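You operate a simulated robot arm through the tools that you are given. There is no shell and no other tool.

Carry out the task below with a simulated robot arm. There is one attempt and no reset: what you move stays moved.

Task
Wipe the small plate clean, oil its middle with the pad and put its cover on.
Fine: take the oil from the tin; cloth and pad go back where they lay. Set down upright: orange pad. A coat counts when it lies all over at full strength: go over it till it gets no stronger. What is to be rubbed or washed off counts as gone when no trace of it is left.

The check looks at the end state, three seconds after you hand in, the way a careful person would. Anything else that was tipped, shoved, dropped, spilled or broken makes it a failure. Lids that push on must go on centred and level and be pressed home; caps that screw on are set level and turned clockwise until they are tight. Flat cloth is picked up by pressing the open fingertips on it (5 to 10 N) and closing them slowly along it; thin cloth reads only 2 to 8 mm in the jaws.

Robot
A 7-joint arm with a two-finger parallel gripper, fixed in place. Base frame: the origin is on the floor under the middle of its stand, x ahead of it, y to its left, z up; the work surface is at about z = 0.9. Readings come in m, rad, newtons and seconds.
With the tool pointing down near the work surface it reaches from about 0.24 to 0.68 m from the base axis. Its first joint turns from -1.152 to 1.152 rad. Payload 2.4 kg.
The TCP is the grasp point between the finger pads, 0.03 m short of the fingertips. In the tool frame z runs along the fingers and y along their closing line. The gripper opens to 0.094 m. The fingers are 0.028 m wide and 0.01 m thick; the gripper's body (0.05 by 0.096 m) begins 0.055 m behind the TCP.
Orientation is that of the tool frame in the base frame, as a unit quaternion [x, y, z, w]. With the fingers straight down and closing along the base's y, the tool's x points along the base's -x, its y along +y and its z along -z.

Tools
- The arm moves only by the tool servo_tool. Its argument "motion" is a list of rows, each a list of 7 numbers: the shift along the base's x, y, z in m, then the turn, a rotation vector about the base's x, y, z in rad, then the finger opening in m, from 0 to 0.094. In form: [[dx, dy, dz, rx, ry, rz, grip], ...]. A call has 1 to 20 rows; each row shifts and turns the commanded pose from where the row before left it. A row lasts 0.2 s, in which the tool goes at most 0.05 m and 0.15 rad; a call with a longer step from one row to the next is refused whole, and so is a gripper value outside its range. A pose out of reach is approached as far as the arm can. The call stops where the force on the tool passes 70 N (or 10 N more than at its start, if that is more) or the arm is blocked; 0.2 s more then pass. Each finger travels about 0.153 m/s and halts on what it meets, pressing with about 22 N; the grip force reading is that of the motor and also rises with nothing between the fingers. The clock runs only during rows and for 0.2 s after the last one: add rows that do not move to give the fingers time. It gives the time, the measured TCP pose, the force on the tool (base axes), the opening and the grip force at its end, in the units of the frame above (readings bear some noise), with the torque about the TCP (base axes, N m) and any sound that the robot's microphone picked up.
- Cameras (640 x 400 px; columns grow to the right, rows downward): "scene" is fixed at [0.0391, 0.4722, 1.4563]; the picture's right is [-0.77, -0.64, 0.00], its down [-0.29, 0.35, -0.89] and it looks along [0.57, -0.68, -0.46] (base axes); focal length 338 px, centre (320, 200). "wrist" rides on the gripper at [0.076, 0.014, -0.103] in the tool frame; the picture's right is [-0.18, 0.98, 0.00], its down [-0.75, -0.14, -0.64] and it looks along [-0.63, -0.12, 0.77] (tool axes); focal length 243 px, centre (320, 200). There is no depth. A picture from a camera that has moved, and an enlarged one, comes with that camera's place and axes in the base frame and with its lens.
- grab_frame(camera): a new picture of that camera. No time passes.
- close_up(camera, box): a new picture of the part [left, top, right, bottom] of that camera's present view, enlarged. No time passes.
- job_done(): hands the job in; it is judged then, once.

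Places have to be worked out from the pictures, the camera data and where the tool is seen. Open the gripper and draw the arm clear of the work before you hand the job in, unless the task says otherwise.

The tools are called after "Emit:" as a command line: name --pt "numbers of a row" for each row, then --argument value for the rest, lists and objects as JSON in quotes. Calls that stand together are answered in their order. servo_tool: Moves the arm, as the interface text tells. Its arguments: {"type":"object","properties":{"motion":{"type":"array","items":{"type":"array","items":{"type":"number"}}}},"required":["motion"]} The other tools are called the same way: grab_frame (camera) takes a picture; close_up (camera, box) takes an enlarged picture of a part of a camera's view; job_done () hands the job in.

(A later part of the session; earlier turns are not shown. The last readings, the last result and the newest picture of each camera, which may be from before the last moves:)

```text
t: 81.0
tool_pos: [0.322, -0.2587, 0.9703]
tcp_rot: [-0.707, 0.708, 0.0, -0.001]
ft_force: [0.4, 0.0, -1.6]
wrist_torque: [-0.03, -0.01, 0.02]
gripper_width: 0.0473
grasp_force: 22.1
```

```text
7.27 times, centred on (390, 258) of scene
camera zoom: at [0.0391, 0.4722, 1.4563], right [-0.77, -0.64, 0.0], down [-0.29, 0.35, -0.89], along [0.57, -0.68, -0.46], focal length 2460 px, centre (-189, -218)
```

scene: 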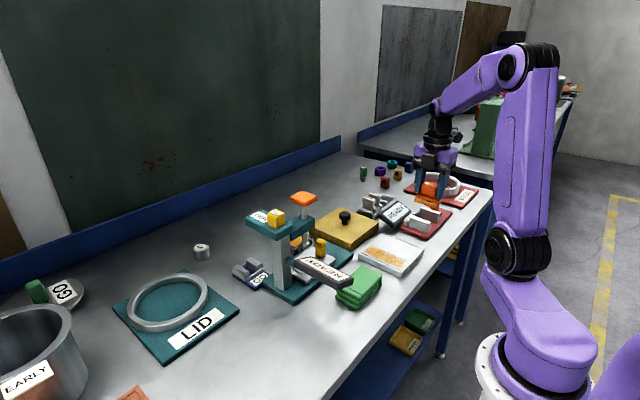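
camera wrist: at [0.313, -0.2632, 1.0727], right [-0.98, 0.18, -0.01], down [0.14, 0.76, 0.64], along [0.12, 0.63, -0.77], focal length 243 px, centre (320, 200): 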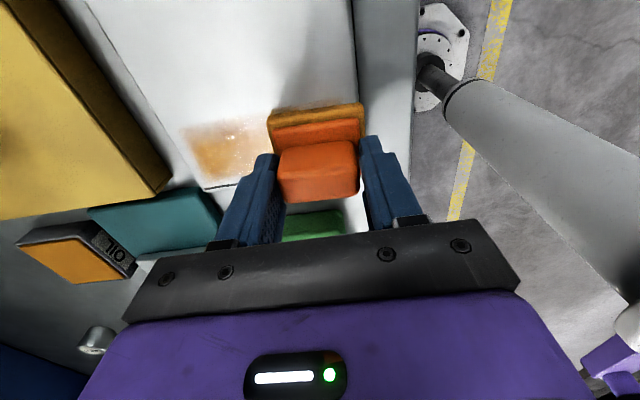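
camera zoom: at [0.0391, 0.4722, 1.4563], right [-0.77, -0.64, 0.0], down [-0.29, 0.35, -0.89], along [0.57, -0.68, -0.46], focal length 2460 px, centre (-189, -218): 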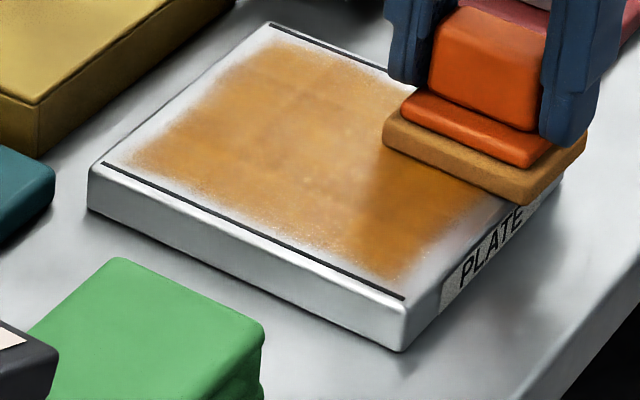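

Coverage spreads well. Contact was lost at the end; lowering and stroking back in this lane.

Emit:
servo_tool --pt "0 0 -0.001 0 0 0 0.03" --pt "0.012 0 3e-05 0 0 0 0.03" --pt "0.012 0 3e-05 0 0 0 0.03" --pt "0.012 0 3e-05 0 0 0 0.03" --pt "0.012 0 3e-05 0 0 0 0.03" --pt "0.012 0 3e-05 0 0 0 0.03" --pt "0.012 0 3e-05 0 0 0 0.03" --pt "0.012 0 3e-05 0 0 0 0.03"

Emit:
close_up --camera "scene" --box '[350, 220, 430, 285]'

```text
t: 82.8
tool_pos: [0.4066, -0.26, 0.9689]
tcp_rot: [-0.707, 0.707, 0.0, 0.001]
ft_force: [-8.2, -0.4, 28.8]
wrist_torque: [-0.06, 0.28, 0.04]
gripper_width: 0.0476
grasp_force: 21.4
```

```text
6.15 times, centred on (390, 252) of scene
camera zoom: at [0.0384, 0.4724, 1.4562], right [-0.77, -0.64, 0.0], down [-0.29, 0.35, -0.89], along [0.57, -0.68, -0.46], focal length 2082 px, centre (-111, -123)
```

zoom: 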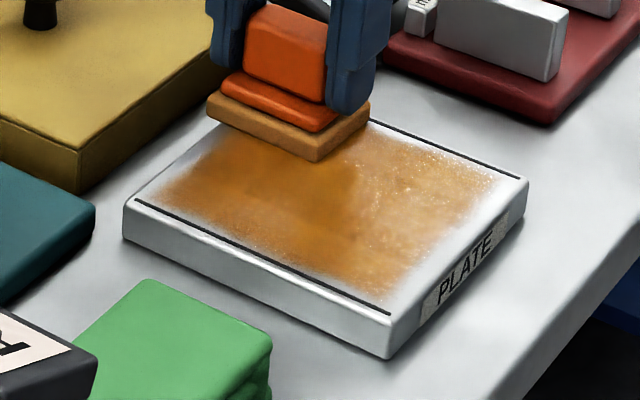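

Coat is good in the interior; the felt is getting pale, so I'll re-oil at the tin before doing the edges.

Emit:
servo_tool --pt "0 0 0.02 0 0 0 0.03" --pt "0 0 0.04 0 0 0 0.03" --pt "0 0 0.04 0 0 0 0.03" --pt "0 0.043 0 0 0 0 0.03" --pt "0 0.043 0 0 0 0 0.03" --pt "0 0.043 0 0 0 0 0.03" --pt "0.04 0 0 0 0 0 0.03" --pt "0.04 0 0 0 0 0 0.03" --pt "0.04 0 0 0 0 0 0.03" --pt "0.04 0 0 0 0 0 0.03" --pt "0.039 0 0 0 0 0 0.03" --pt "0 0.0315 0 0 0 0 0.03" --pt "0 0 -0.03 0 0 0 0.03" --pt "0 0 -0.02 0 0 0 0.03" --pt "0 0 0 0 0 0 0.03" --pt "0 0 0 0 0 0 0.03"

Emit:
close_up --camera "wrist" --box '[240, 30, 400, 220]'

Emit:
close_up --camera "scene" --box '[350, 230, 430, 285]'

```text
t: 86.2
tool_pos: [0.6068, -0.0984, 1.0184]
tcp_rot: [-0.707, 0.707, 0.001, 0.001]
ft_force: [-0.7, -0.1, -0.8]
wrist_torque: [0.01, 0.01, 0.0]
gripper_width: 0.0472
grasp_force: 21.7
```

```text
2.11 times, centred on (320, 125) of wrist
camera zoom: at [0.5908, -0.1756, 1.1219], right [-0.98, 0.18, 0.0], down [0.14, 0.75, 0.64], along [0.12, 0.63, -0.77], focal length 511 px, centre (320, 358)
```

zoom: 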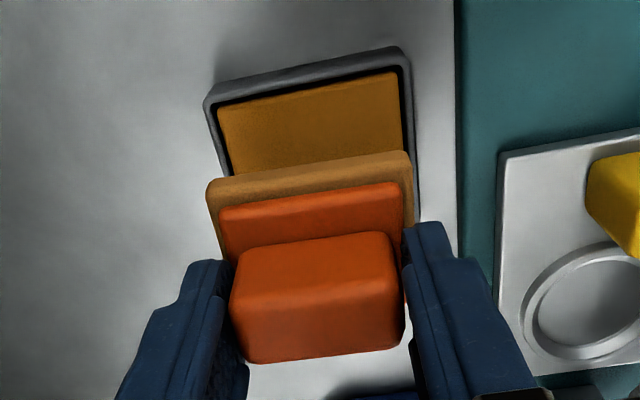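

```text
7.27 times, centred on (390, 258) of scene
camera zoom: at [0.0391, 0.4722, 1.4563], right [-0.77, -0.64, 0.0], down [-0.29, 0.35, -0.89], along [0.57, -0.68, -0.46], focal length 2460 px, centre (-189, -218)
```

zoom: 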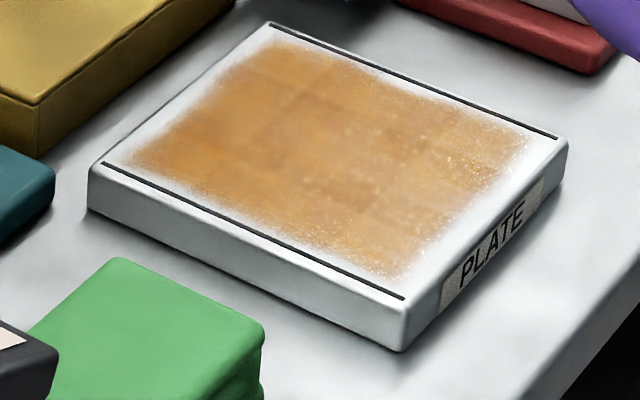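

The interior coat is good; edges remain. Pad is aligned over the tin again; lowering to dip.

Emit:
servo_tool --pt "0 0 -0.015 0 0 0 0.03" --pt "0 0 -0.015 0 0 0 0.03" --pt "0 0 -0.01 0 0 0 0.03" --pt "0 0 -0.002 0 0 0 0.03" --pt "0 0 0 0 0 0 0.03"

```text
t: 87.4
tool_pos: [0.6057, -0.101, 0.9772]
tcp_rot: [0.707, -0.707, 0.0, 0.0]
ft_force: [-0.8, 0.6, -1.0]
wrist_torque: [0.02, -0.02, 0.02]
gripper_width: 0.0477
grasp_force: 21.4
```

Emit:
servo_tool --pt "0 0 -0.0015 0 0 0 0.03" --pt "0 0 -0.001 0 0 0 0.03" --pt "0 0 0 0 0 0 0.03"

Emit:
close_up --camera "wrist" --box '[240, 30, 400, 220]'

```text
t: 88.2
tool_pos: [0.6059, -0.0995, 0.9752]
tcp_rot: [0.707, -0.707, 0.0, -0.001]
ft_force: [-0.3, -0.4, -0.2]
wrist_torque: [0.03, -0.01, -0.04]
gripper_width: 0.0475
grasp_force: 21.9
```

```text
2.11 times, centred on (320, 125) of wrist
camera zoom: at [0.5909, -0.1765, 1.0774], right [-0.98, 0.18, 0.0], down [0.14, 0.75, 0.64], along [0.12, 0.63, -0.77], focal length 511 px, centre (320, 358)
```

zoom: 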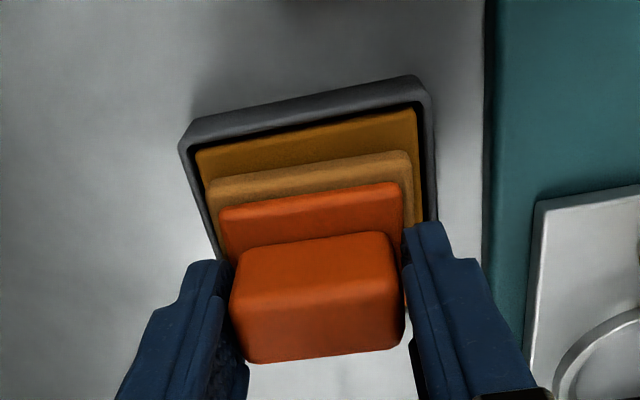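

Emit:
servo_tool --pt "0 0 -0.001 0 0 0 0.03" --pt "0 0 -0.001 0 0 0 0.03" --pt "0 0 0 0 0 0 0.03"

Emit:
close_up --camera "wrist" --box '[240, 30, 400, 220]'

```text
t: 89.0
tool_pos: [0.6071, -0.0993, 0.9724]
tcp_rot: [-0.707, 0.707, -0.002, 0.0]
ft_force: [-5.0, -0.9, 21.1]
wrist_torque: [0.06, 0.31, -0.03]
gripper_width: 0.0474
grasp_force: 21.1
```

```text
2.11 times, centred on (320, 125) of wrist
camera zoom: at [0.5906, -0.1764, 1.0767], right [-0.98, 0.18, 0.0], down [0.14, 0.75, 0.64], along [0.12, 0.63, -0.77], focal length 511 px, centre (320, 358)
```

zoom: 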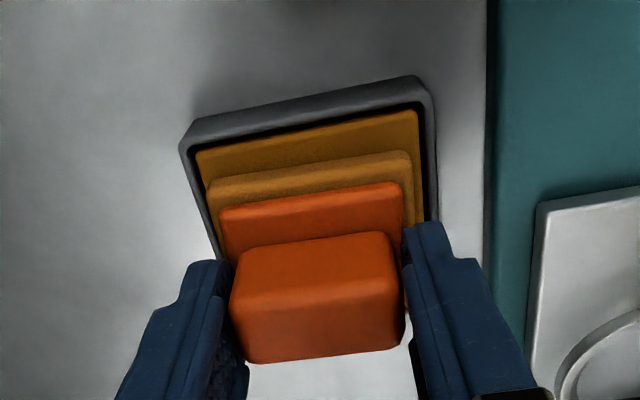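

Contact at 21 N and the felt is darkening again. Holding for a second to soak, then lifting.

Emit:
servo_tool --pt "0 0 0.0003 0 0 0 0.03" --pt "0 0 0 0 0 0 0.03" --pt "0 0 0 0 0 0 0.03" --pt "0 0 0 0 0 0 0.03" --pt "0 0 0 0 0 0 0.03" --pt "0 0 0.004 0 0 0 0.03" --pt "0 0 0.01 0 0 0 0.03" --pt "0 0 0.02 0 0 0 0.03" --pt "0 0 0.03 0 0 0 0.03" --pt "0 0 0.03 0 0 0 0.03"

Emit:
close_up --camera "wrist" --box '[240, 30, 400, 220]'

```text
t: 91.2
tool_pos: [0.6063, -0.1004, 1.0665]
tcp_rot: [-0.707, 0.707, -0.001, 0.0]
ft_force: [0.2, -0.7, 0.2]
wrist_torque: [0.02, -0.03, 0.01]
gripper_width: 0.0475
grasp_force: 22.4
```

```text
2.11 times, centred on (320, 125) of wrist
camera zoom: at [0.591, -0.1771, 1.1689], right [-0.98, 0.18, 0.0], down [0.14, 0.75, 0.64], along [0.12, 0.63, -0.77], focal length 511 px, centre (320, 358)
```

zoom: 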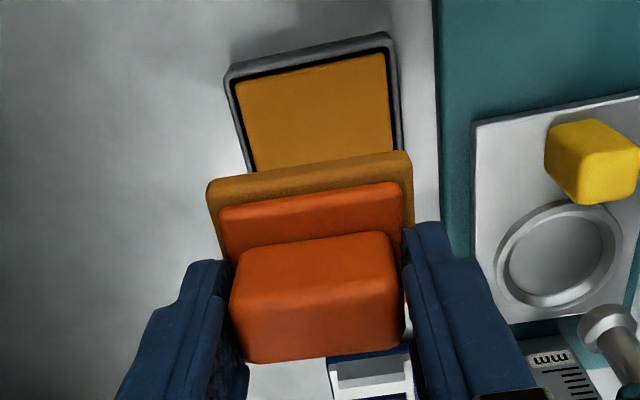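

Re-loaded. Now moving to the far/+y corner to run a perimeter pass along all four edges.

Emit:
servo_tool --pt "0 -0.03 0 0 0 0 0.03" --pt "-0.04 0 0 0 0 0 0.03" --pt "-0.04 0 0 0 0 0 0.03" --pt "-0.04 0 0 0 0 0 0.03" --pt "-0.04 0 0 0 0 0 0.03" --pt "-0.038 0 0 0 0 0 0.03" --pt "0 -0.026 0 0 0 0 0.03" --pt "0 -0.026 0 0 0 0 0.03" --pt "0 0 -0.04 0 0 0 0.03" --pt "0 0 -0.04 0 0 0 0.03" --pt "0 0 -0.012 0 0 0 0.03" --pt "0 0 -0.002 0 0 0 0.03" --pt "0 0 0 0 0 0 0.03"

```text
t: 94.0
tool_pos: [0.4065, -0.1799, 0.9714]
tcp_rot: [-0.706, 0.708, 0.0, -0.001]
ft_force: [0.1, 0.3, -1.0]
wrist_torque: [-0.03, 0.02, -0.01]
gripper_width: 0.0473
grasp_force: 22.1
```

Emit:
servo_tool --pt "0.001 -0.001 -0.001 0 0 0 0.03" --pt "0 0 -0.0005 0 0 0 0.03" --pt "0 0 0 0 0 0 0.03"

```text
t: 94.8
tool_pos: [0.4079, -0.1815, 0.9715]
tcp_rot: [0.707, -0.707, 0.001, 0.001]
ft_force: [-0.4, 0.8, 0.0]
wrist_torque: [0.01, -0.01, -0.02]
gripper_width: 0.0477
grasp_force: 21.9
```

Emit:
servo_tool --pt "0 0 -0.001 0 0 0 0.03" --pt "0 0 0 0 0 0 0.03"

```text
t: 95.4
tool_pos: [0.4093, -0.1825, 0.9701]
tcp_rot: [-0.707, 0.707, 0.0, 0.0]
ft_force: [0.3, -0.1, -0.9]
wrist_torque: [0.0, 0.02, -0.04]
gripper_width: 0.0475
grasp_force: 22.0
```

Emit:
servo_tool --pt "0 0 -0.001 0 0 0 0.03" --pt "0 0 0 0 0 0 0.03"

```text
t: 96.0
tool_pos: [0.4079, -0.1821, 0.9702]
tcp_rot: [0.707, -0.707, -0.001, -0.001]
ft_force: [-2.8, -0.3, 13.1]
wrist_torque: [0.11, 0.2, -0.03]
gripper_width: 0.0474
grasp_force: 22.1
```

Contact 13 N. Stroking the +y edge lane to the near end.

Emit:
servo_tool --pt "0 0.001 -0.0003 0 0 0 0.03" --pt "-0.012 0 0 0 0 0 0.03" --pt "-0.012 0 0 0 0 0 0.03" --pt "-0.012 0 0 0 0 0 0.03" --pt "-0.012 0 0 0 0 0 0.03" --pt "-0.012 0 0 0 0 0 0.03" --pt "-0.012 0 0 0 0 0 0.03" --pt "-0.012 0 0 0 0 0 0.03"

Emit:
close_up --camera "scene" --box '[350, 230, 430, 285]'

```text
t: 97.8
tool_pos: [0.3256, -0.1818, 0.9689]
tcp_rot: [0.708, -0.707, 0.003, -0.001]
ft_force: [11.2, -1.4, 33.2]
wrist_torque: [-0.02, -0.16, -0.01]
gripper_width: 0.0473
grasp_force: 21.8
```

```text
7.27 times, centred on (390, 258) of scene
camera zoom: at [0.039, 0.4723, 1.4562], right [-0.77, -0.64, 0.0], down [-0.29, 0.35, -0.89], along [0.57, -0.68, -0.46], focal length 2460 px, centre (-189, -218)
```

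zoom: 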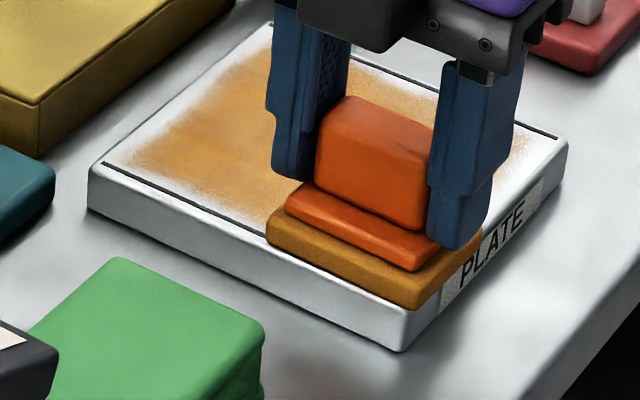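

Near edge next: easing slightly and stroking along -y at x about 0.323.

Emit:
servo_tool --pt "-0.001 0 0.0006 0 0 0 0.03" --pt "0 -0.012 0 0 0 0 0.03" --pt "0 -0.012 0 0 0 0 0.03" --pt "0 -0.012 0 0 0 0 0.03" --pt "0 -0.012 0 0 0 0 0.03" --pt "0 -0.012 0 0 0 0 0.03" --pt "0 -0.012 0 0 0 0 0.03" --pt "0 -0.014 0 0 0 0 0.03"

Emit:
close_up --camera "scene" --box '[350, 230, 430, 285]'

```text
t: 99.6
tool_pos: [0.324, -0.2664, 0.9698]
tcp_rot: [0.708, -0.707, -0.001, -0.001]
ft_force: [-0.1, 10.6, 32.1]
wrist_torque: [0.29, -0.09, 0.01]
gripper_width: 0.0474
grasp_force: 21.8
```

```text
7.27 times, centred on (390, 258) of scene
camera zoom: at [0.0387, 0.4728, 1.4561], right [-0.77, -0.64, 0.0], down [-0.29, 0.35, -0.89], along [0.57, -0.68, -0.46], focal length 2460 px, centre (-189, -218)
```

zoom: 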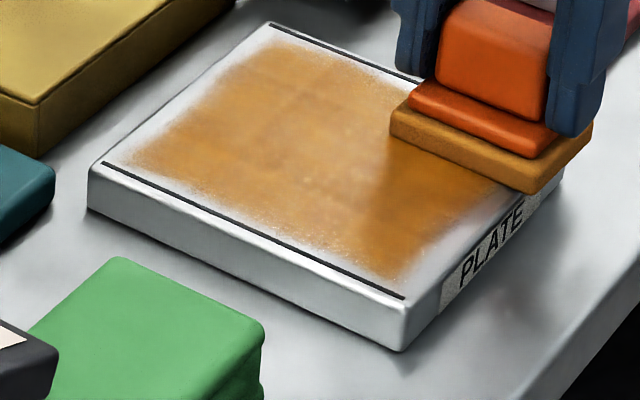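

The coat boundary stays about 8 mm inside the near edge even with the pad overhanging, so the oilable zone seems limited to the middle. Continuing along the -y edge.

Emit:
servo_tool --pt "0 0 0.0005 0 0 0 0.03" --pt "0.012 0 0 0 0 0 0.03" --pt "0.012 0 0 0 0 0 0.03" --pt "0.012 0 0 0 0 0 0.03" --pt "0.012 0 0 0 0 0 0.03" --pt "0.012 0 0 0 0 0 0.03" --pt "0.012 0 0 0 0 0 0.03" --pt "0.012 0 0 0 0 0 0.03"

Emit:
close_up --camera "scene" --box '[350, 230, 430, 285]'

```text
t: 101.4
tool_pos: [0.4089, -0.2668, 0.9702]
tcp_rot: [-0.707, 0.707, 0.0, 0.0]
ft_force: [0.7, -0.2, -0.6]
wrist_torque: [0.01, 0.0, 0.02]
gripper_width: 0.0475
grasp_force: 21.8
```

```text
7.27 times, centred on (390, 258) of scene
camera zoom: at [0.0391, 0.4722, 1.4563], right [-0.77, -0.64, 0.0], down [-0.29, 0.35, -0.89], along [0.57, -0.68, -0.46], focal length 2460 px, centre (-189, -218)
```

zoom: 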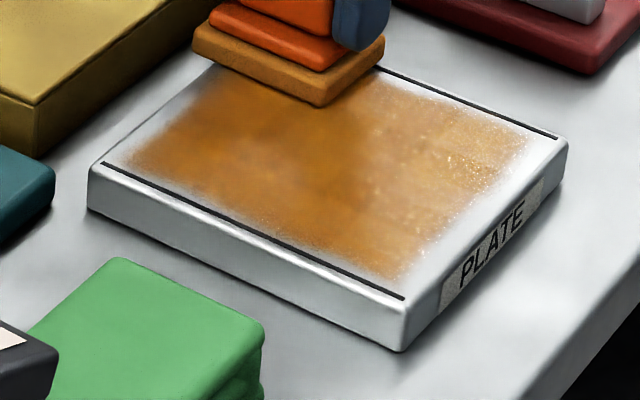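

Contact lost at this end; lowering and stroking the far edge in +y.

Emit:
servo_tool --pt "0 0 -0.001 0 0 0 0.03" --pt "0 0.006 0 0 0 0 0.03" --pt "0 -0.006 0 0 0 0 0.03" --pt "0 0.012 0 0 0 0 0.03" --pt "0 0.012 0 0 0 0 0.03" --pt "0 0.012 0 0 0 0 0.03" --pt "0 0.012 0 0 0 0 0.03" --pt "0 0.012 0 0 0 0 0.03" --pt "0 0.012 0 0 0 0 0.03" --pt "0 0.013 0 0 0 0 0.03"

Emit:
close_up --camera "scene" --box '[350, 230, 430, 285]'

```text
t: 103.6
tool_pos: [0.4074, -0.1825, 0.9705]
tcp_rot: [-0.707, 0.707, -0.002, 0.0]
ft_force: [0.9, -8.1, 21.1]
wrist_torque: [-0.33, 0.07, 0.05]
gripper_width: 0.0474
grasp_force: 21.4
```

```text
7.27 times, centred on (390, 258) of scene
camera zoom: at [0.0388, 0.4721, 1.4563], right [-0.77, -0.64, 0.0], down [-0.29, 0.35, -0.89], along [0.57, -0.68, -0.46], focal length 2460 px, centre (-189, -218)
```

zoom: 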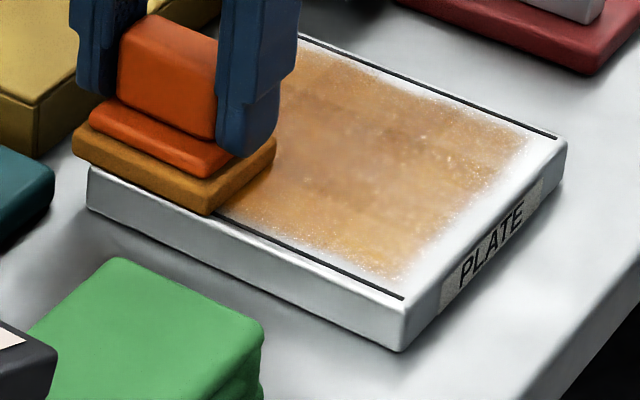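

Now a systematic full raster at ~20 N over the whole zone, lane by lane.

Emit:
servo_tool --pt "-0.014 0 0 0 0 0 0.03" --pt "-0.014 0 0 0 0 0 0.03" --pt "-0.014 0 0 0 0 0 0.03" --pt "-0.014 0 0 0 0 0 0.03" --pt "-0.014 0 0 0 0 0 0.03" --pt "-0.014 0 0 0 0 0 0.03" --pt "0 -0.013 0 0 0 0 0.03" --pt "0.014 0 0 0 0 0 0.03" --pt "0.014 0 0 0 0 0 0.03" --pt "0.014 0 0 0 0 0 0.03" --pt "0.014 0 0 0 0 0 0.03" --pt "0.014 0 0 0 0 0 0.03" --pt "0.014 0 0 0 0 0 0.03"

Emit:
close_up --camera "scene" --box '[350, 230, 430, 285]'

```text
t: 106.4
tool_pos: [0.4079, -0.1926, 0.9701]
tcp_rot: [-0.707, 0.707, 0.0, 0.0]
ft_force: [-7.6, 0.7, 28.7]
wrist_torque: [0.0, 0.39, 0.06]
gripper_width: 0.0474
grasp_force: 22.4
```

```text
7.27 times, centred on (390, 258) of scene
camera zoom: at [0.0384, 0.4724, 1.4562], right [-0.77, -0.64, 0.0], down [-0.29, 0.35, -0.89], along [0.57, -0.68, -0.46], focal length 2460 px, centre (-189, -218)
```

zoom: 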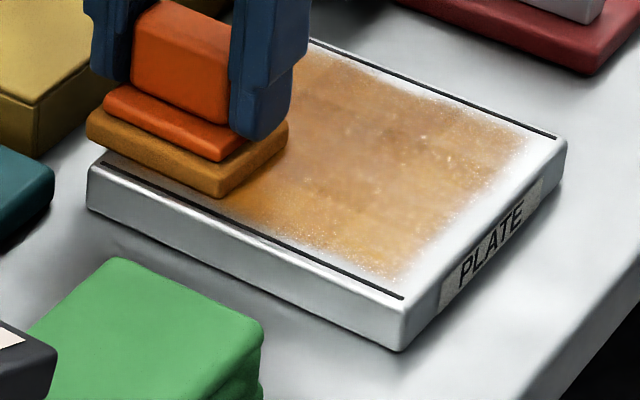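

Emit:
servo_tool --pt "0 -0.013 0.0002 0 0 0 0.03" --pt "-0.014 0 0 0 0 0 0.03" --pt "-0.014 0 0 0 0 0 0.03" --pt "-0.014 0 0 0 0 0 0.03" --pt "-0.014 0 0 0 0 0 0.03" --pt "-0.014 0 0 0 0 0 0.03" --pt "-0.014 0 0 0 0 0 0.03" --pt "0 -0.013 0 0 0 0 0.03" --pt "0.014 0 0 0 0 0 0.03" --pt "0.014 0 0 0 0 0 0.03" --pt "0.014 0 0 0 0 0 0.03" --pt "0.014 0 0 0 0 0 0.03" --pt "0.014 0 0 0 0 0 0.03" --pt "0.014 0 0 0 0 0 0.03" --pt "0 -0.013 0 0 0 0 0.03"

```text
t: 108.3
tool_pos: [0.3265, -0.2184, 0.9696]
tcp_rot: [0.708, -0.706, -0.002, 0.001]
ft_force: [-3.4, 2.1, 18.4]
wrist_torque: [-0.09, -0.31, 0.06]
gripper_width: 0.0476
grasp_force: 22.1
stopped in row 9: the force on the tool passed its limit at 78 N (the readings are from after the stop); the commanded pose is now the measured one
```

The call stopped on a 78 N force spike at the start of a +x stroke. Checking the scene before continuing.

Emit:
close_up --camera "scene" --box '[340, 210, 440, 290]'

Emit:
grab_frame --camera "wrist"

```text
5.00 times, centred on (390, 250) of scene
camera zoom: at [0.0387, 0.4724, 1.4562], right [-0.77, -0.64, 0.0], down [-0.29, 0.35, -0.89], along [0.57, -0.68, -0.46], focal length 1691 px, centre (-30, -50)
```

zoom: 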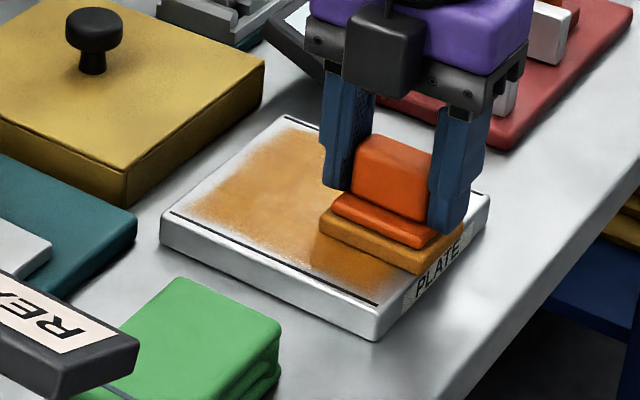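

```text
taken
camera wrist: at [0.3124, -0.297, 1.0724], right [-0.98, 0.18, 0.01], down [0.14, 0.75, 0.64], along [0.11, 0.63, -0.77], focal length 243 px, centre (320, 200)
```

wrist: 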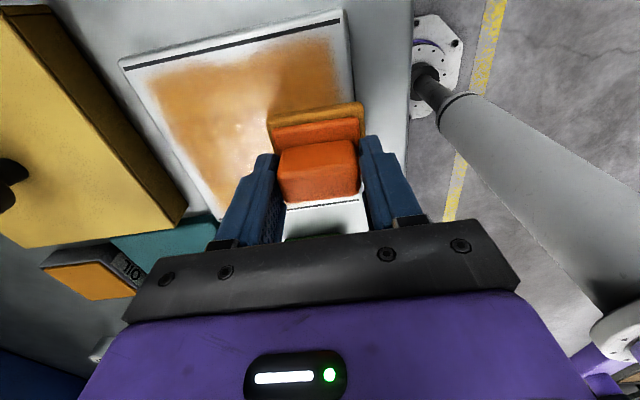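

Plate hasn't moved; the pad edge probably caught while overhanging. I'll reduce overhang and continue with slightly less pressure.

Emit:
servo_tool --pt "0.006 0 0.0006 0 0 0 0.03" --pt "0.012 0 0 0 0 0 0.03" --pt "0.012 0 0 0 0 0 0.03" --pt "0.012 0 0 0 0 0 0.03" --pt "0.012 0 0 0 0 0 0.03" --pt "0.012 0 0 0 0 0 0.03" --pt "0.01 0 0 0 0 0 0.03"

```text
t: 109.9
tool_pos: [0.4014, -0.2191, 0.9707]
tcp_rot: [0.707, -0.707, -0.004, 0.001]
ft_force: [-3.6, 0.8, 10.4]
wrist_torque: [-0.15, -0.14, -0.01]
gripper_width: 0.0473
grasp_force: 21.3
```

The stop left a small tilt (~0.008 rad); correcting that, then continuing the next lanes with x limited to 0.331–0.403.

Emit:
servo_tool --pt "0 0 0.002 -0.004 -0.006 0 0.03" --pt "0 0 0 0 0 0 0.03" --pt "0 0 0 0 0 0 0.03"

Emit:
close_up --camera "scene" --box '[350, 230, 430, 285]'

```text
t: 110.7
tool_pos: [0.4009, -0.2182, 0.9707]
tcp_rot: [0.708, -0.707, 0.0, 0.0]
ft_force: [-0.6, -0.7, -0.3]
wrist_torque: [-0.03, 0.02, 0.01]
gripper_width: 0.0474
grasp_force: 22.3
```

```text
7.27 times, centred on (390, 258) of scene
camera zoom: at [0.0391, 0.4722, 1.4563], right [-0.77, -0.64, 0.0], down [-0.29, 0.35, -0.89], along [0.57, -0.68, -0.46], focal length 2460 px, centre (-189, -218)
```

zoom: 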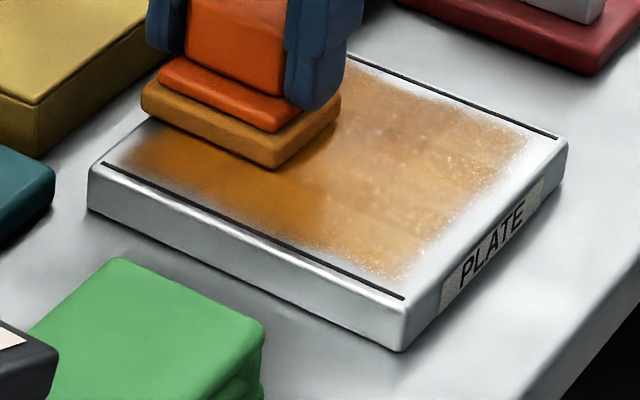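

Emit:
servo_tool --pt "0 -0.006 0 0 0 0 0.03" --pt "0 -0.006 -0.001 0 0 0 0.03" --pt "0 0 -0.001 0 0 0 0.03" --pt "0 0 0 0 0 0 0.03"

```text
t: 111.7
tool_pos: [0.4032, -0.2316, 0.9703]
tcp_rot: [0.708, -0.706, 0.0, -0.001]
ft_force: [-1.6, 2.0, 10.6]
wrist_torque: [0.3, 0.09, 0.03]
gripper_width: 0.0475
grasp_force: 22.2
```

Emit:
servo_tool --pt "-0.012 0 -0.0003 0 0 0 0.03" --pt "-0.012 0 0 0 0 0 0.03" --pt "-0.012 0 0 0 0 0 0.03" --pt "-0.012 0 0 0 0 0 0.03" --pt "-0.012 0 0 0 0 0 0.03" --pt "-0.012 0 0 0 0 0 0.03" --pt "0 -0.013 0 0 0 0 0.03" --pt "0.012 0 0 0 0 0 0.03" --pt "0.012 0 0 0 0 0 0.03" --pt "0.012 0 0 0 0 0 0.03" --pt "0.012 0 0 0 0 0 0.03" --pt "0.012 0 0 0 0 0 0.03" --pt "0.012 0 0 0 0 0 0.03"

Emit:
close_up --camera "scene" --box '[350, 230, 430, 285]'

```text
t: 114.5
tool_pos: [0.4011, -0.2458, 0.9694]
tcp_rot: [0.708, -0.706, 0.001, 0.001]
ft_force: [-12.5, -0.4, 40.8]
wrist_torque: [-0.04, 0.47, 0.01]
gripper_width: 0.0473
grasp_force: 21.5
```

```text
7.27 times, centred on (390, 258) of scene
camera zoom: at [0.0382, 0.4725, 1.4562], right [-0.77, -0.64, 0.0], down [-0.29, 0.35, -0.89], along [0.57, -0.68, -0.46], focal length 2460 px, centre (-189, -218)
```

zoom: 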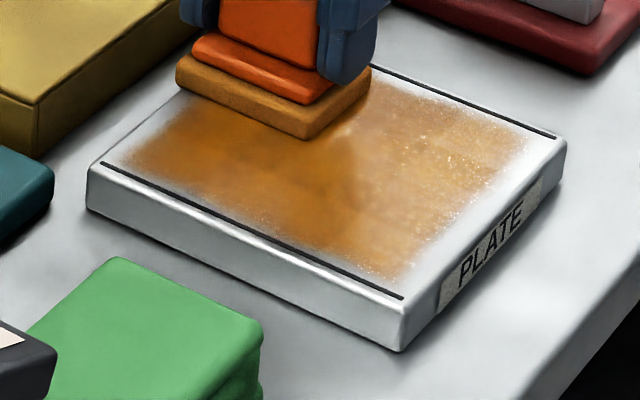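

Emit:
servo_tool --pt "0 -0.012 0.0008 0 0 0 0.03" --pt "-0.012 0 0 0 0 0 0.03" --pt "-0.012 0 0 0 0 0 0.03" --pt "-0.012 0 0 0 0 0 0.03" --pt "-0.012 0 0 0 0 0 0.03" --pt "-0.012 0 0 0 0 0 0.03" --pt "-0.012 0 0 0 0 0 0.03" --pt "0 -0.009 0 0 0 0 0.03" --pt "0.012 0 0 0 0 0 0.03" --pt "0.012 0 0 0 0 0 0.03" --pt "0.012 0 0 0 0 0 0.03" --pt "0.012 0 0 0 0 0 0.03" --pt "0.012 0 0 0 0 0 0.03" --pt "0.012 0 0 0 0 0 0.03"

Emit:
close_up --camera "scene" --box '[350, 230, 430, 285]'

```text
t: 117.5
tool_pos: [0.4019, -0.2656, 0.9693]
tcp_rot: [0.708, -0.707, -0.001, 0.001]
ft_force: [-8.3, 1.1, 23.6]
wrist_torque: [0.03, 0.22, 0.05]
gripper_width: 0.0477
grasp_force: 22.1
```

```text
7.27 times, centred on (390, 258) of scene
camera zoom: at [0.0385, 0.4724, 1.4562], right [-0.77, -0.64, 0.0], down [-0.29, 0.35, -0.89], along [0.57, -0.68, -0.46], focal length 2460 px, centre (-189, -218)
```

zoom: 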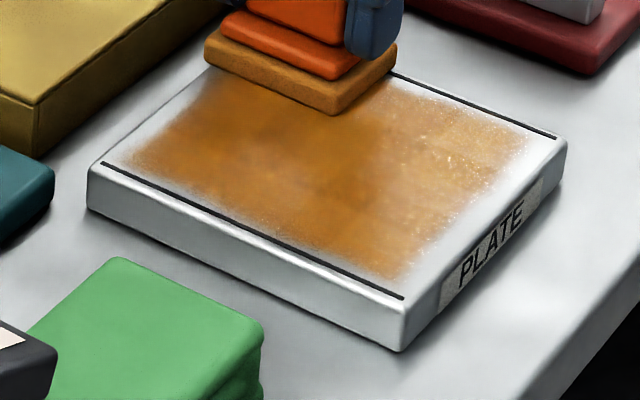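

Lifting to inspect the coat without reflections from the gripper.

Emit:
servo_tool --pt "0 0 0.01 0 0 0 0.03" --pt "0 0 0.03 0 0 0 0.03" --pt "-0.02 -0.02 0.03 0 0 0 0.03" --pt "-0.03 -0.02 0.03 0 0 0 0.03" --pt "-0.03 -0.02 0.02 0 0 0 0.03" --pt "0 -0.02 0 0 0 0 0.03" --pt "0 0 0 0 0 0 0.03"

Emit:
close_up --camera "scene" --box '[350, 230, 430, 285]'

Emit:
grab_frame --camera "wrist"

```text
t: 119.1
tool_pos: [0.3224, -0.3443, 1.0879]
tcp_rot: [0.708, -0.707, -0.001, 0.0]
ft_force: [-0.3, 0.5, 0.0]
wrist_torque: [-0.02, -0.01, 0.01]
gripper_width: 0.0475
grasp_force: 21.6
```

```text
7.27 times, centred on (390, 258) of scene
camera zoom: at [0.0391, 0.4722, 1.4563], right [-0.77, -0.64, 0.0], down [-0.29, 0.35, -0.89], along [0.57, -0.68, -0.46], focal length 2460 px, centre (-189, -218)
```

zoom: 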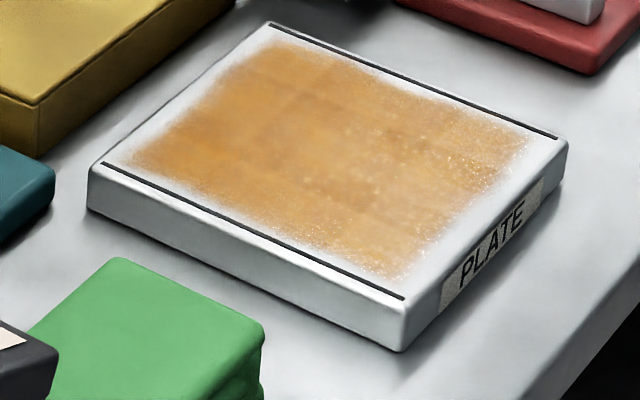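

```text
taken
camera wrist: at [0.3082, -0.4222, 1.1911], right [-0.98, 0.18, 0.0], down [0.14, 0.75, 0.64], along [0.12, 0.63, -0.77], focal length 243 px, centre (320, 200)
```

wrist: 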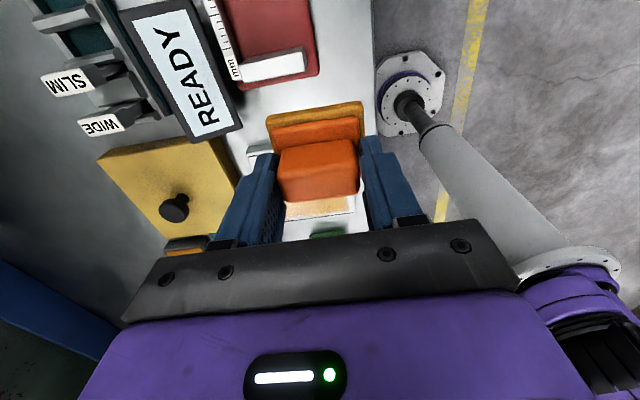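

Emit:
close_up --camera "scene" --box '[360, 232, 396, 258]'

Emit:
close_up --camera "scene" --box '[384, 240, 424, 270]'

```text
15.38 times, centred on (378, 245) of scene
camera zoom: at [0.0391, 0.4722, 1.4563], right [-0.77, -0.64, 0.0], down [-0.29, 0.35, -0.89], along [0.57, -0.68, -0.46], focal length 5204 px, centre (-572, -492)
```

zoom: 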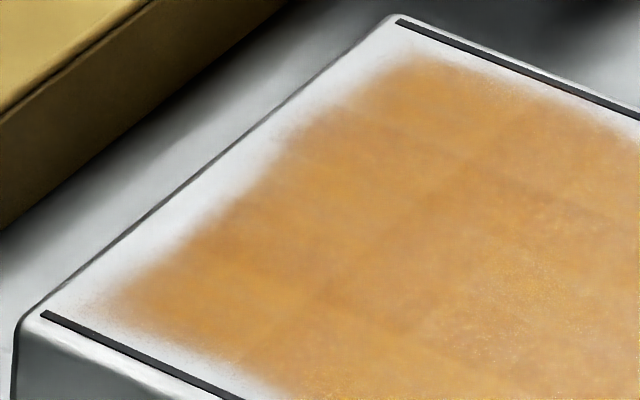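

```text
13.33 times, centred on (404, 255) of scene
camera zoom: at [0.0391, 0.4722, 1.4563], right [-0.77, -0.64, 0.0], down [-0.29, 0.35, -0.89], along [0.57, -0.68, -0.46], focal length 4510 px, centre (-800, -533)
```

zoom: 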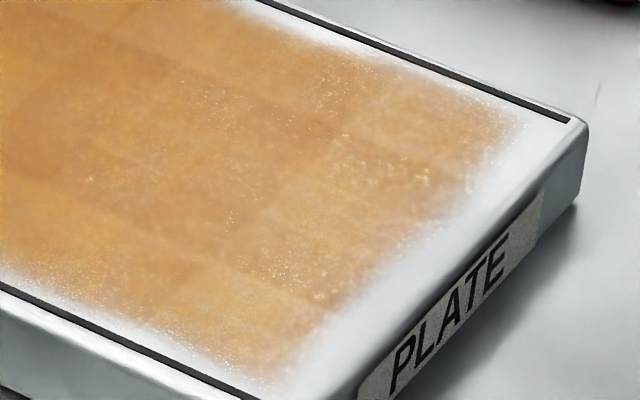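

The coat boundary is symmetric about the plate centre and no longer moves, so that is the zone; slight stroke bands remain, so I'll make another full pass. First checking the felt's oil state.

Emit:
close_up --camera "wrist" --box '[240, 80, 400, 230]'

Emit:
close_up --camera "scene" --box '[390, 150, 470, 220]'

```text
2.67 times, centred on (320, 155) of wrist
camera zoom: at [0.3082, -0.4222, 1.1911], right [-0.98, 0.18, 0.0], down [0.14, 0.75, 0.64], along [0.12, 0.63, -0.77], focal length 647 px, centre (320, 320)
```

zoom: 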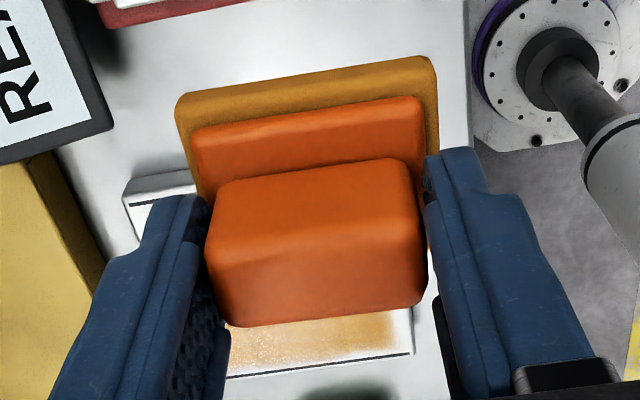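

```text
5.71 times, centred on (430, 185) of scene
camera zoom: at [0.0391, 0.4722, 1.4563], right [-0.77, -0.64, 0.0], down [-0.29, 0.35, -0.89], along [0.57, -0.68, -0.46], focal length 1933 px, centre (-309, 286)
```

zoom: 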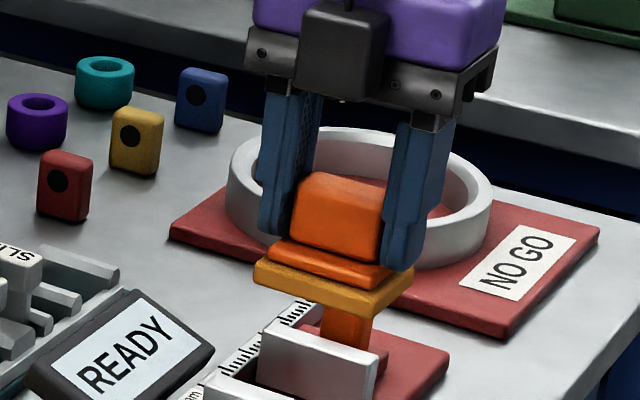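

Felt is still well loaded. Doing a cross pass with strokes along y, starting at the near/-y side.

Emit:
servo_tool --pt "0.005 0.04 0 0 0 0 0.03" --pt "0.006 0.042 -0.02 0 0 0 0.03" --pt "0 0 -0.04 0 0 0 0.03" --pt "0 0 -0.04 0 0 0 0.03" --pt "0 0 -0.012 0 0 0 0.03" --pt "0 0 -0.004 0 0 0 0.03" --pt "0 0 0 0 0 0 0.03"

```text
t: 120.7
tool_pos: [0.3334, -0.2626, 0.9732]
tcp_rot: [0.707, -0.707, -0.001, 0.0]
ft_force: [-0.2, -0.5, -0.5]
wrist_torque: [0.0, 0.01, -0.03]
gripper_width: 0.0475
grasp_force: 22.1
```

Emit:
servo_tool --pt "0 0 -0.0015 0 0 0 0.03" --pt "0 0 -0.001 0 0 0 0.03" --pt "0 0 0 0 0 0 0.03"

```text
t: 121.5
tool_pos: [0.334, -0.2628, 0.9711]
tcp_rot: [0.708, -0.707, 0.0, 0.0]
ft_force: [0.9, 0.3, 0.0]
wrist_torque: [0.01, 0.03, 0.01]
gripper_width: 0.0476
grasp_force: 22.3
```

Emit:
servo_tool --pt "0 0 -0.001 0 0 0 0.03" --pt "0 0 -0.0007 0 0 0 0.03" --pt "0 0 0 0 0 0 0.03"

```text
t: 122.3
tool_pos: [0.334, -0.2632, 0.9699]
tcp_rot: [0.708, -0.706, 0.001, 0.0]
ft_force: [-0.1, 4.7, 19.1]
wrist_torque: [0.33, 0.04, 0.0]
gripper_width: 0.0477
grasp_force: 22.1
```

Emit:
servo_tool --pt "0 0.013 0 0 0 0 0.03" --pt "0 0.013 0 0 0 0 0.03" --pt "0 0.013 0 0 0 0 0.03" --pt "0 0.013 0 0 0 0 0.03" --pt "0 0.013 0 0 0 0 0.03" --pt "0 0.013 0 0 0 0 0.03" --pt "0.013 0 0 0 0 0 0.03" --pt "0 -0.013 0 0 0 0 0.03" --pt "0 -0.013 0 0 0 0 0.03" --pt "0 -0.013 0 0 0 0 0.03" --pt "0 -0.013 0 0 0 0 0.03" --pt "0 -0.013 0 0 0 0 0.03" --pt "0 -0.013 0 0 0 0 0.03"

Emit:
close_up --camera "scene" --box '[350, 230, 430, 285]'

```text
t: 125.1
tool_pos: [0.345, -0.2639, 0.9693]
tcp_rot: [0.707, -0.707, -0.001, 0.001]
ft_force: [-0.4, 2.1, 6.6]
wrist_torque: [0.08, -0.16, 0.06]
gripper_width: 0.0475
grasp_force: 21.8
```

```text
7.27 times, centred on (390, 258) of scene
camera zoom: at [0.039, 0.4723, 1.4563], right [-0.77, -0.64, 0.0], down [-0.29, 0.35, -0.89], along [0.57, -0.68, -0.46], focal length 2460 px, centre (-189, -218)
```

zoom: 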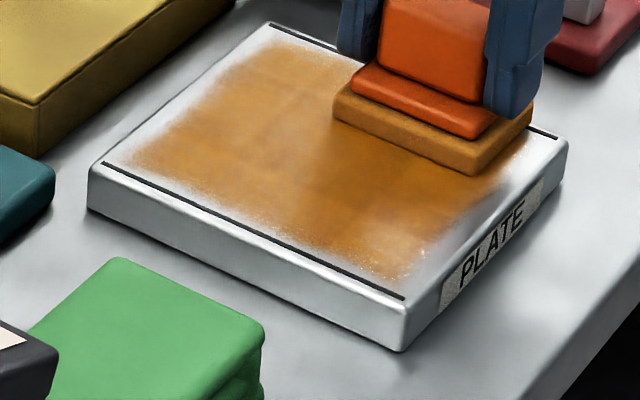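

Emit:
servo_tool --pt "0.013 0 -0.0005 0 0 0 0.03" --pt "0 0.013 0 0 0 0 0.03" --pt "0 0.013 0 0 0 0 0.03" --pt "0 0.013 0 0 0 0 0.03" --pt "0 0.013 0 0 0 0 0.03" --pt "0 0.013 0 0 0 0 0.03" --pt "0 0.013 0 0 0 0 0.03" --pt "0.013 0 0 0 0 0 0.03" --pt "0 -0.013 0 0 0 0 0.03" --pt "0 -0.013 0 0 0 0 0.03" --pt "0 -0.013 0 0 0 0 0.03" --pt "0 -0.013 0 0 0 0 0.03" --pt "0 -0.013 0 0 0 0 0.03" --pt "0 -0.013 0 0 0 0 0.03"

```text
t: 128.1
tool_pos: [0.3716, -0.263, 0.9691]
tcp_rot: [0.708, -0.706, 0.001, 0.0]
ft_force: [0.9, 14.1, 43.5]
wrist_torque: [0.61, 0.09, -0.12]
gripper_width: 0.0475
grasp_force: 22.0
```

Emit:
servo_tool --pt "0.014 0 0.001 0 0 0 0.03" --pt "0 0.013 0 0 0 0 0.03" --pt "0 0.013 0 0 0 0 0.03" --pt "0 0.013 0 0 0 0 0.03" --pt "0 0.013 0 0 0 0 0.03" --pt "0 0.013 0 0 0 0 0.03" --pt "0 0.013 0 0 0 0 0.03" --pt "0.014 0 0 0 0 0 0.03" --pt "0 -0.013 0 0 0 0 0.03" --pt "0 -0.013 0 0 0 0 0.03" --pt "0 -0.013 0 0 0 0 0.03" --pt "0 -0.013 0 0 0 0 0.03" --pt "0 -0.013 0 0 0 0 0.03" --pt "0 -0.013 0 0 0 0 0.03"

Emit:
close_up --camera "scene" --box '[350, 230, 430, 285]'

```text
t: 131.1
tool_pos: [0.3993, -0.2656, 0.9711]
tcp_rot: [0.708, -0.707, 0.0, 0.0]
ft_force: [0.0, -0.4, -1.4]
wrist_torque: [0.03, -0.01, -0.01]
gripper_width: 0.0475
grasp_force: 22.1
```

```text
7.27 times, centred on (390, 258) of scene
camera zoom: at [0.0391, 0.4722, 1.4563], right [-0.77, -0.64, 0.0], down [-0.29, 0.35, -0.89], along [0.57, -0.68, -0.46], focal length 2460 px, centre (-189, -218)
```

zoom: 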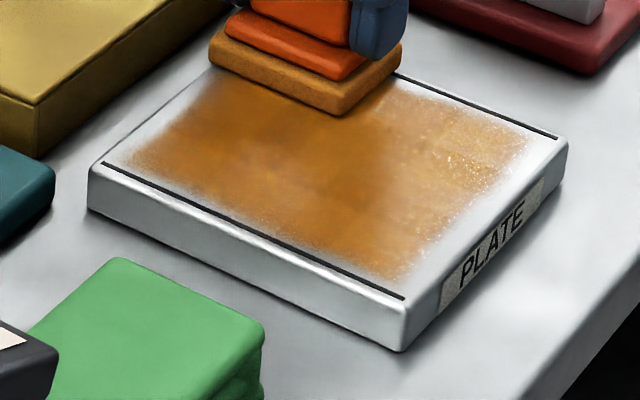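

Contact lost in the last lane; lowering and repeating the far lane both ways.

Emit:
servo_tool --pt "0.002 0 -0.001 0 0 0 0.03" --pt "0 0.013 0 0 0 0 0.03" --pt "0 0.013 0 0 0 0 0.03" --pt "0 0.013 0 0 0 0 0.03" --pt "0 0.013 0 0 0 0 0.03" --pt "0 0.013 0 0 0 0 0.03" --pt "0 0.013 0 0 0 0 0.03" --pt "-0.01 0 0 0 0 0 0.03" --pt "0 -0.013 0 0 0 0 0.03" --pt "0 -0.013 0 0 0 0 0.03" --pt "0 -0.013 0 0 0 0 0.03" --pt "0 -0.013 0 0 0 0 0.03" --pt "0 -0.013 0 0 0 0 0.03" --pt "0 -0.013 0 0 0 0 0.03"

```text
t: 134.1
tool_pos: [0.392, -0.2651, 0.971]
tcp_rot: [0.708, -0.706, 0.0, 0.001]
ft_force: [-0.3, 9.5, 27.0]
wrist_torque: [0.42, 0.13, -0.07]
gripper_width: 0.0476
grasp_force: 21.9
```

Good pressure. Lifting away to compare the coat with the previous inspection.

Emit:
servo_tool --pt "0 0 0.01 0 0 0 0.03" --pt "0 0 0.03 0 0 0 0.03" --pt "-0.02 -0.02 0.03 0 0 0 0.03" --pt "-0.03 -0.02 0.03 0 0 0 0.03" --pt "-0.02 -0.02 0.02 0 0 0 0.03" --pt "0 -0.02 0 0 0 0 0.03" --pt "0 0 0 0 0 0 0.03"

Emit:
close_up --camera "scene" --box '[350, 230, 430, 285]'

Emit:
close_up --camera "scene" --box '[360, 232, 396, 258]'

Emit:
close_up --camera "scene" --box '[384, 240, 424, 270]'

```text
t: 135.7
tool_pos: [0.3216, -0.3447, 1.0896]
tcp_rot: [0.708, -0.706, 0.0, 0.001]
ft_force: [-0.4, 0.2, 0.2]
wrist_torque: [0.02, 0.01, 0.01]
gripper_width: 0.0474
grasp_force: 22.0
```

```text
7.27 times, centred on (390, 258) of scene
camera zoom: at [0.0391, 0.4722, 1.4563], right [-0.77, -0.64, 0.0], down [-0.29, 0.35, -0.89], along [0.57, -0.68, -0.46], focal length 2460 px, centre (-189, -218)
```

zoom: 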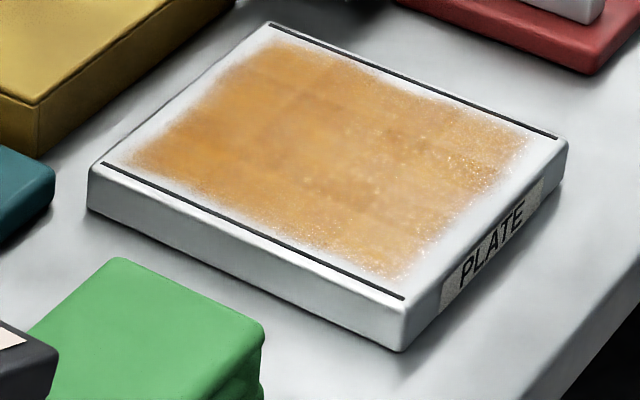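

```text
15.38 times, centred on (378, 245) of scene
camera zoom: at [0.0391, 0.4722, 1.4563], right [-0.77, -0.64, 0.0], down [-0.29, 0.35, -0.89], along [0.57, -0.68, -0.46], focal length 5204 px, centre (-572, -492)
```

zoom: 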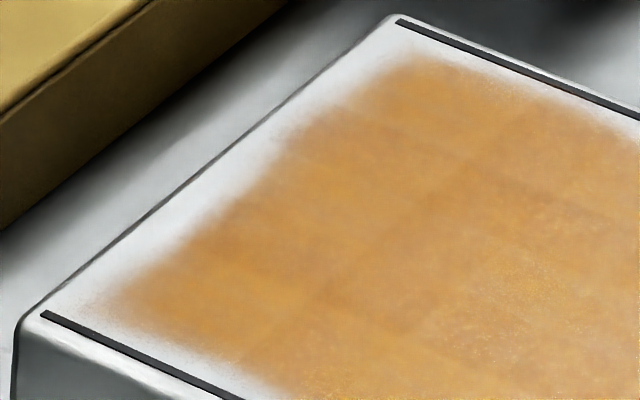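

```text
13.33 times, centred on (404, 255) of scene
camera zoom: at [0.0391, 0.4722, 1.4563], right [-0.77, -0.64, 0.0], down [-0.29, 0.35, -0.89], along [0.57, -0.68, -0.46], focal length 4510 px, centre (-800, -533)
```

zoom: 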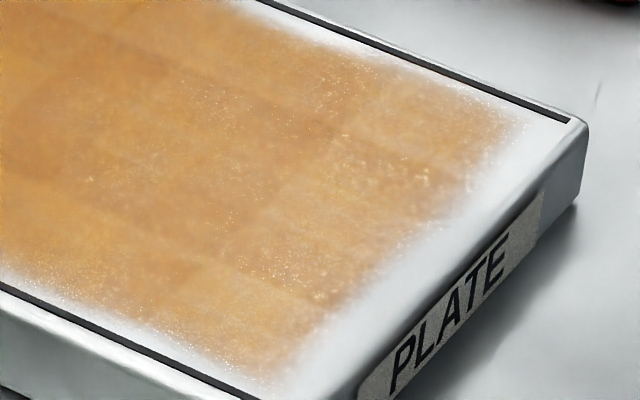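

The pattern is now unchanged by the last pass (static tile texture), suggesting full strength. Viewing it from above with the wrist camera for an even-light comparison.

Emit:
servo_tool --pt "0.01 0.03 0.02 0 0 0 0.03" --pt "0.015 0.035 0.02 0 0 0 0.03" --pt "0.015 0.037 0.02 0 0 0 0.03" --pt "0.01 0.037 0 0 0 0 0.03" --pt "0 0 0 0 0 0 0.03"

Emit:
grab_frame --camera "wrist"

Emit:
close_up --camera "wrist" --box '[240, 0, 400, 110]'

```text
t: 136.9
tool_pos: [0.3723, -0.2046, 1.1488]
tcp_rot: [0.707, -0.707, -0.001, 0.001]
ft_force: [0.3, -0.2, -1.2]
wrist_torque: [-0.03, 0.01, 0.0]
gripper_width: 0.0473
grasp_force: 21.7
```

```text
taken
camera wrist: at [0.357, -0.2819, 1.2508], right [-0.98, 0.18, 0.0], down [0.14, 0.75, 0.64], along [0.12, 0.63, -0.77], focal length 243 px, centre (320, 200)
```

wrist: 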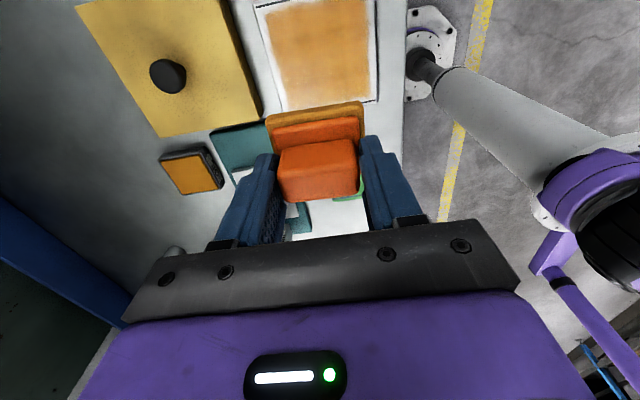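

```text
3.64 times, centred on (320, 55) of wrist
camera zoom: at [0.357, -0.2819, 1.2508], right [-0.98, 0.18, 0.0], down [0.14, 0.75, 0.64], along [0.12, 0.63, -0.77], focal length 882 px, centre (320, 727)
```

zoom: 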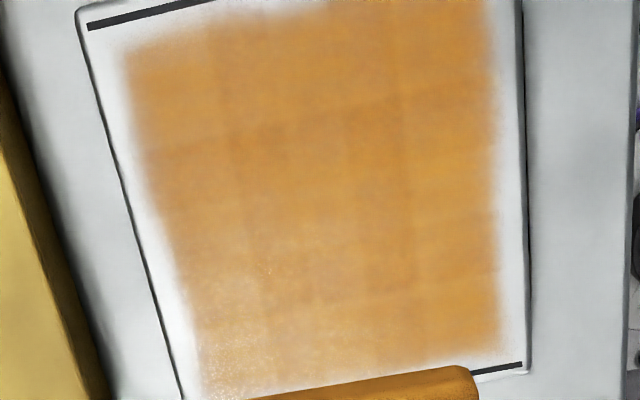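

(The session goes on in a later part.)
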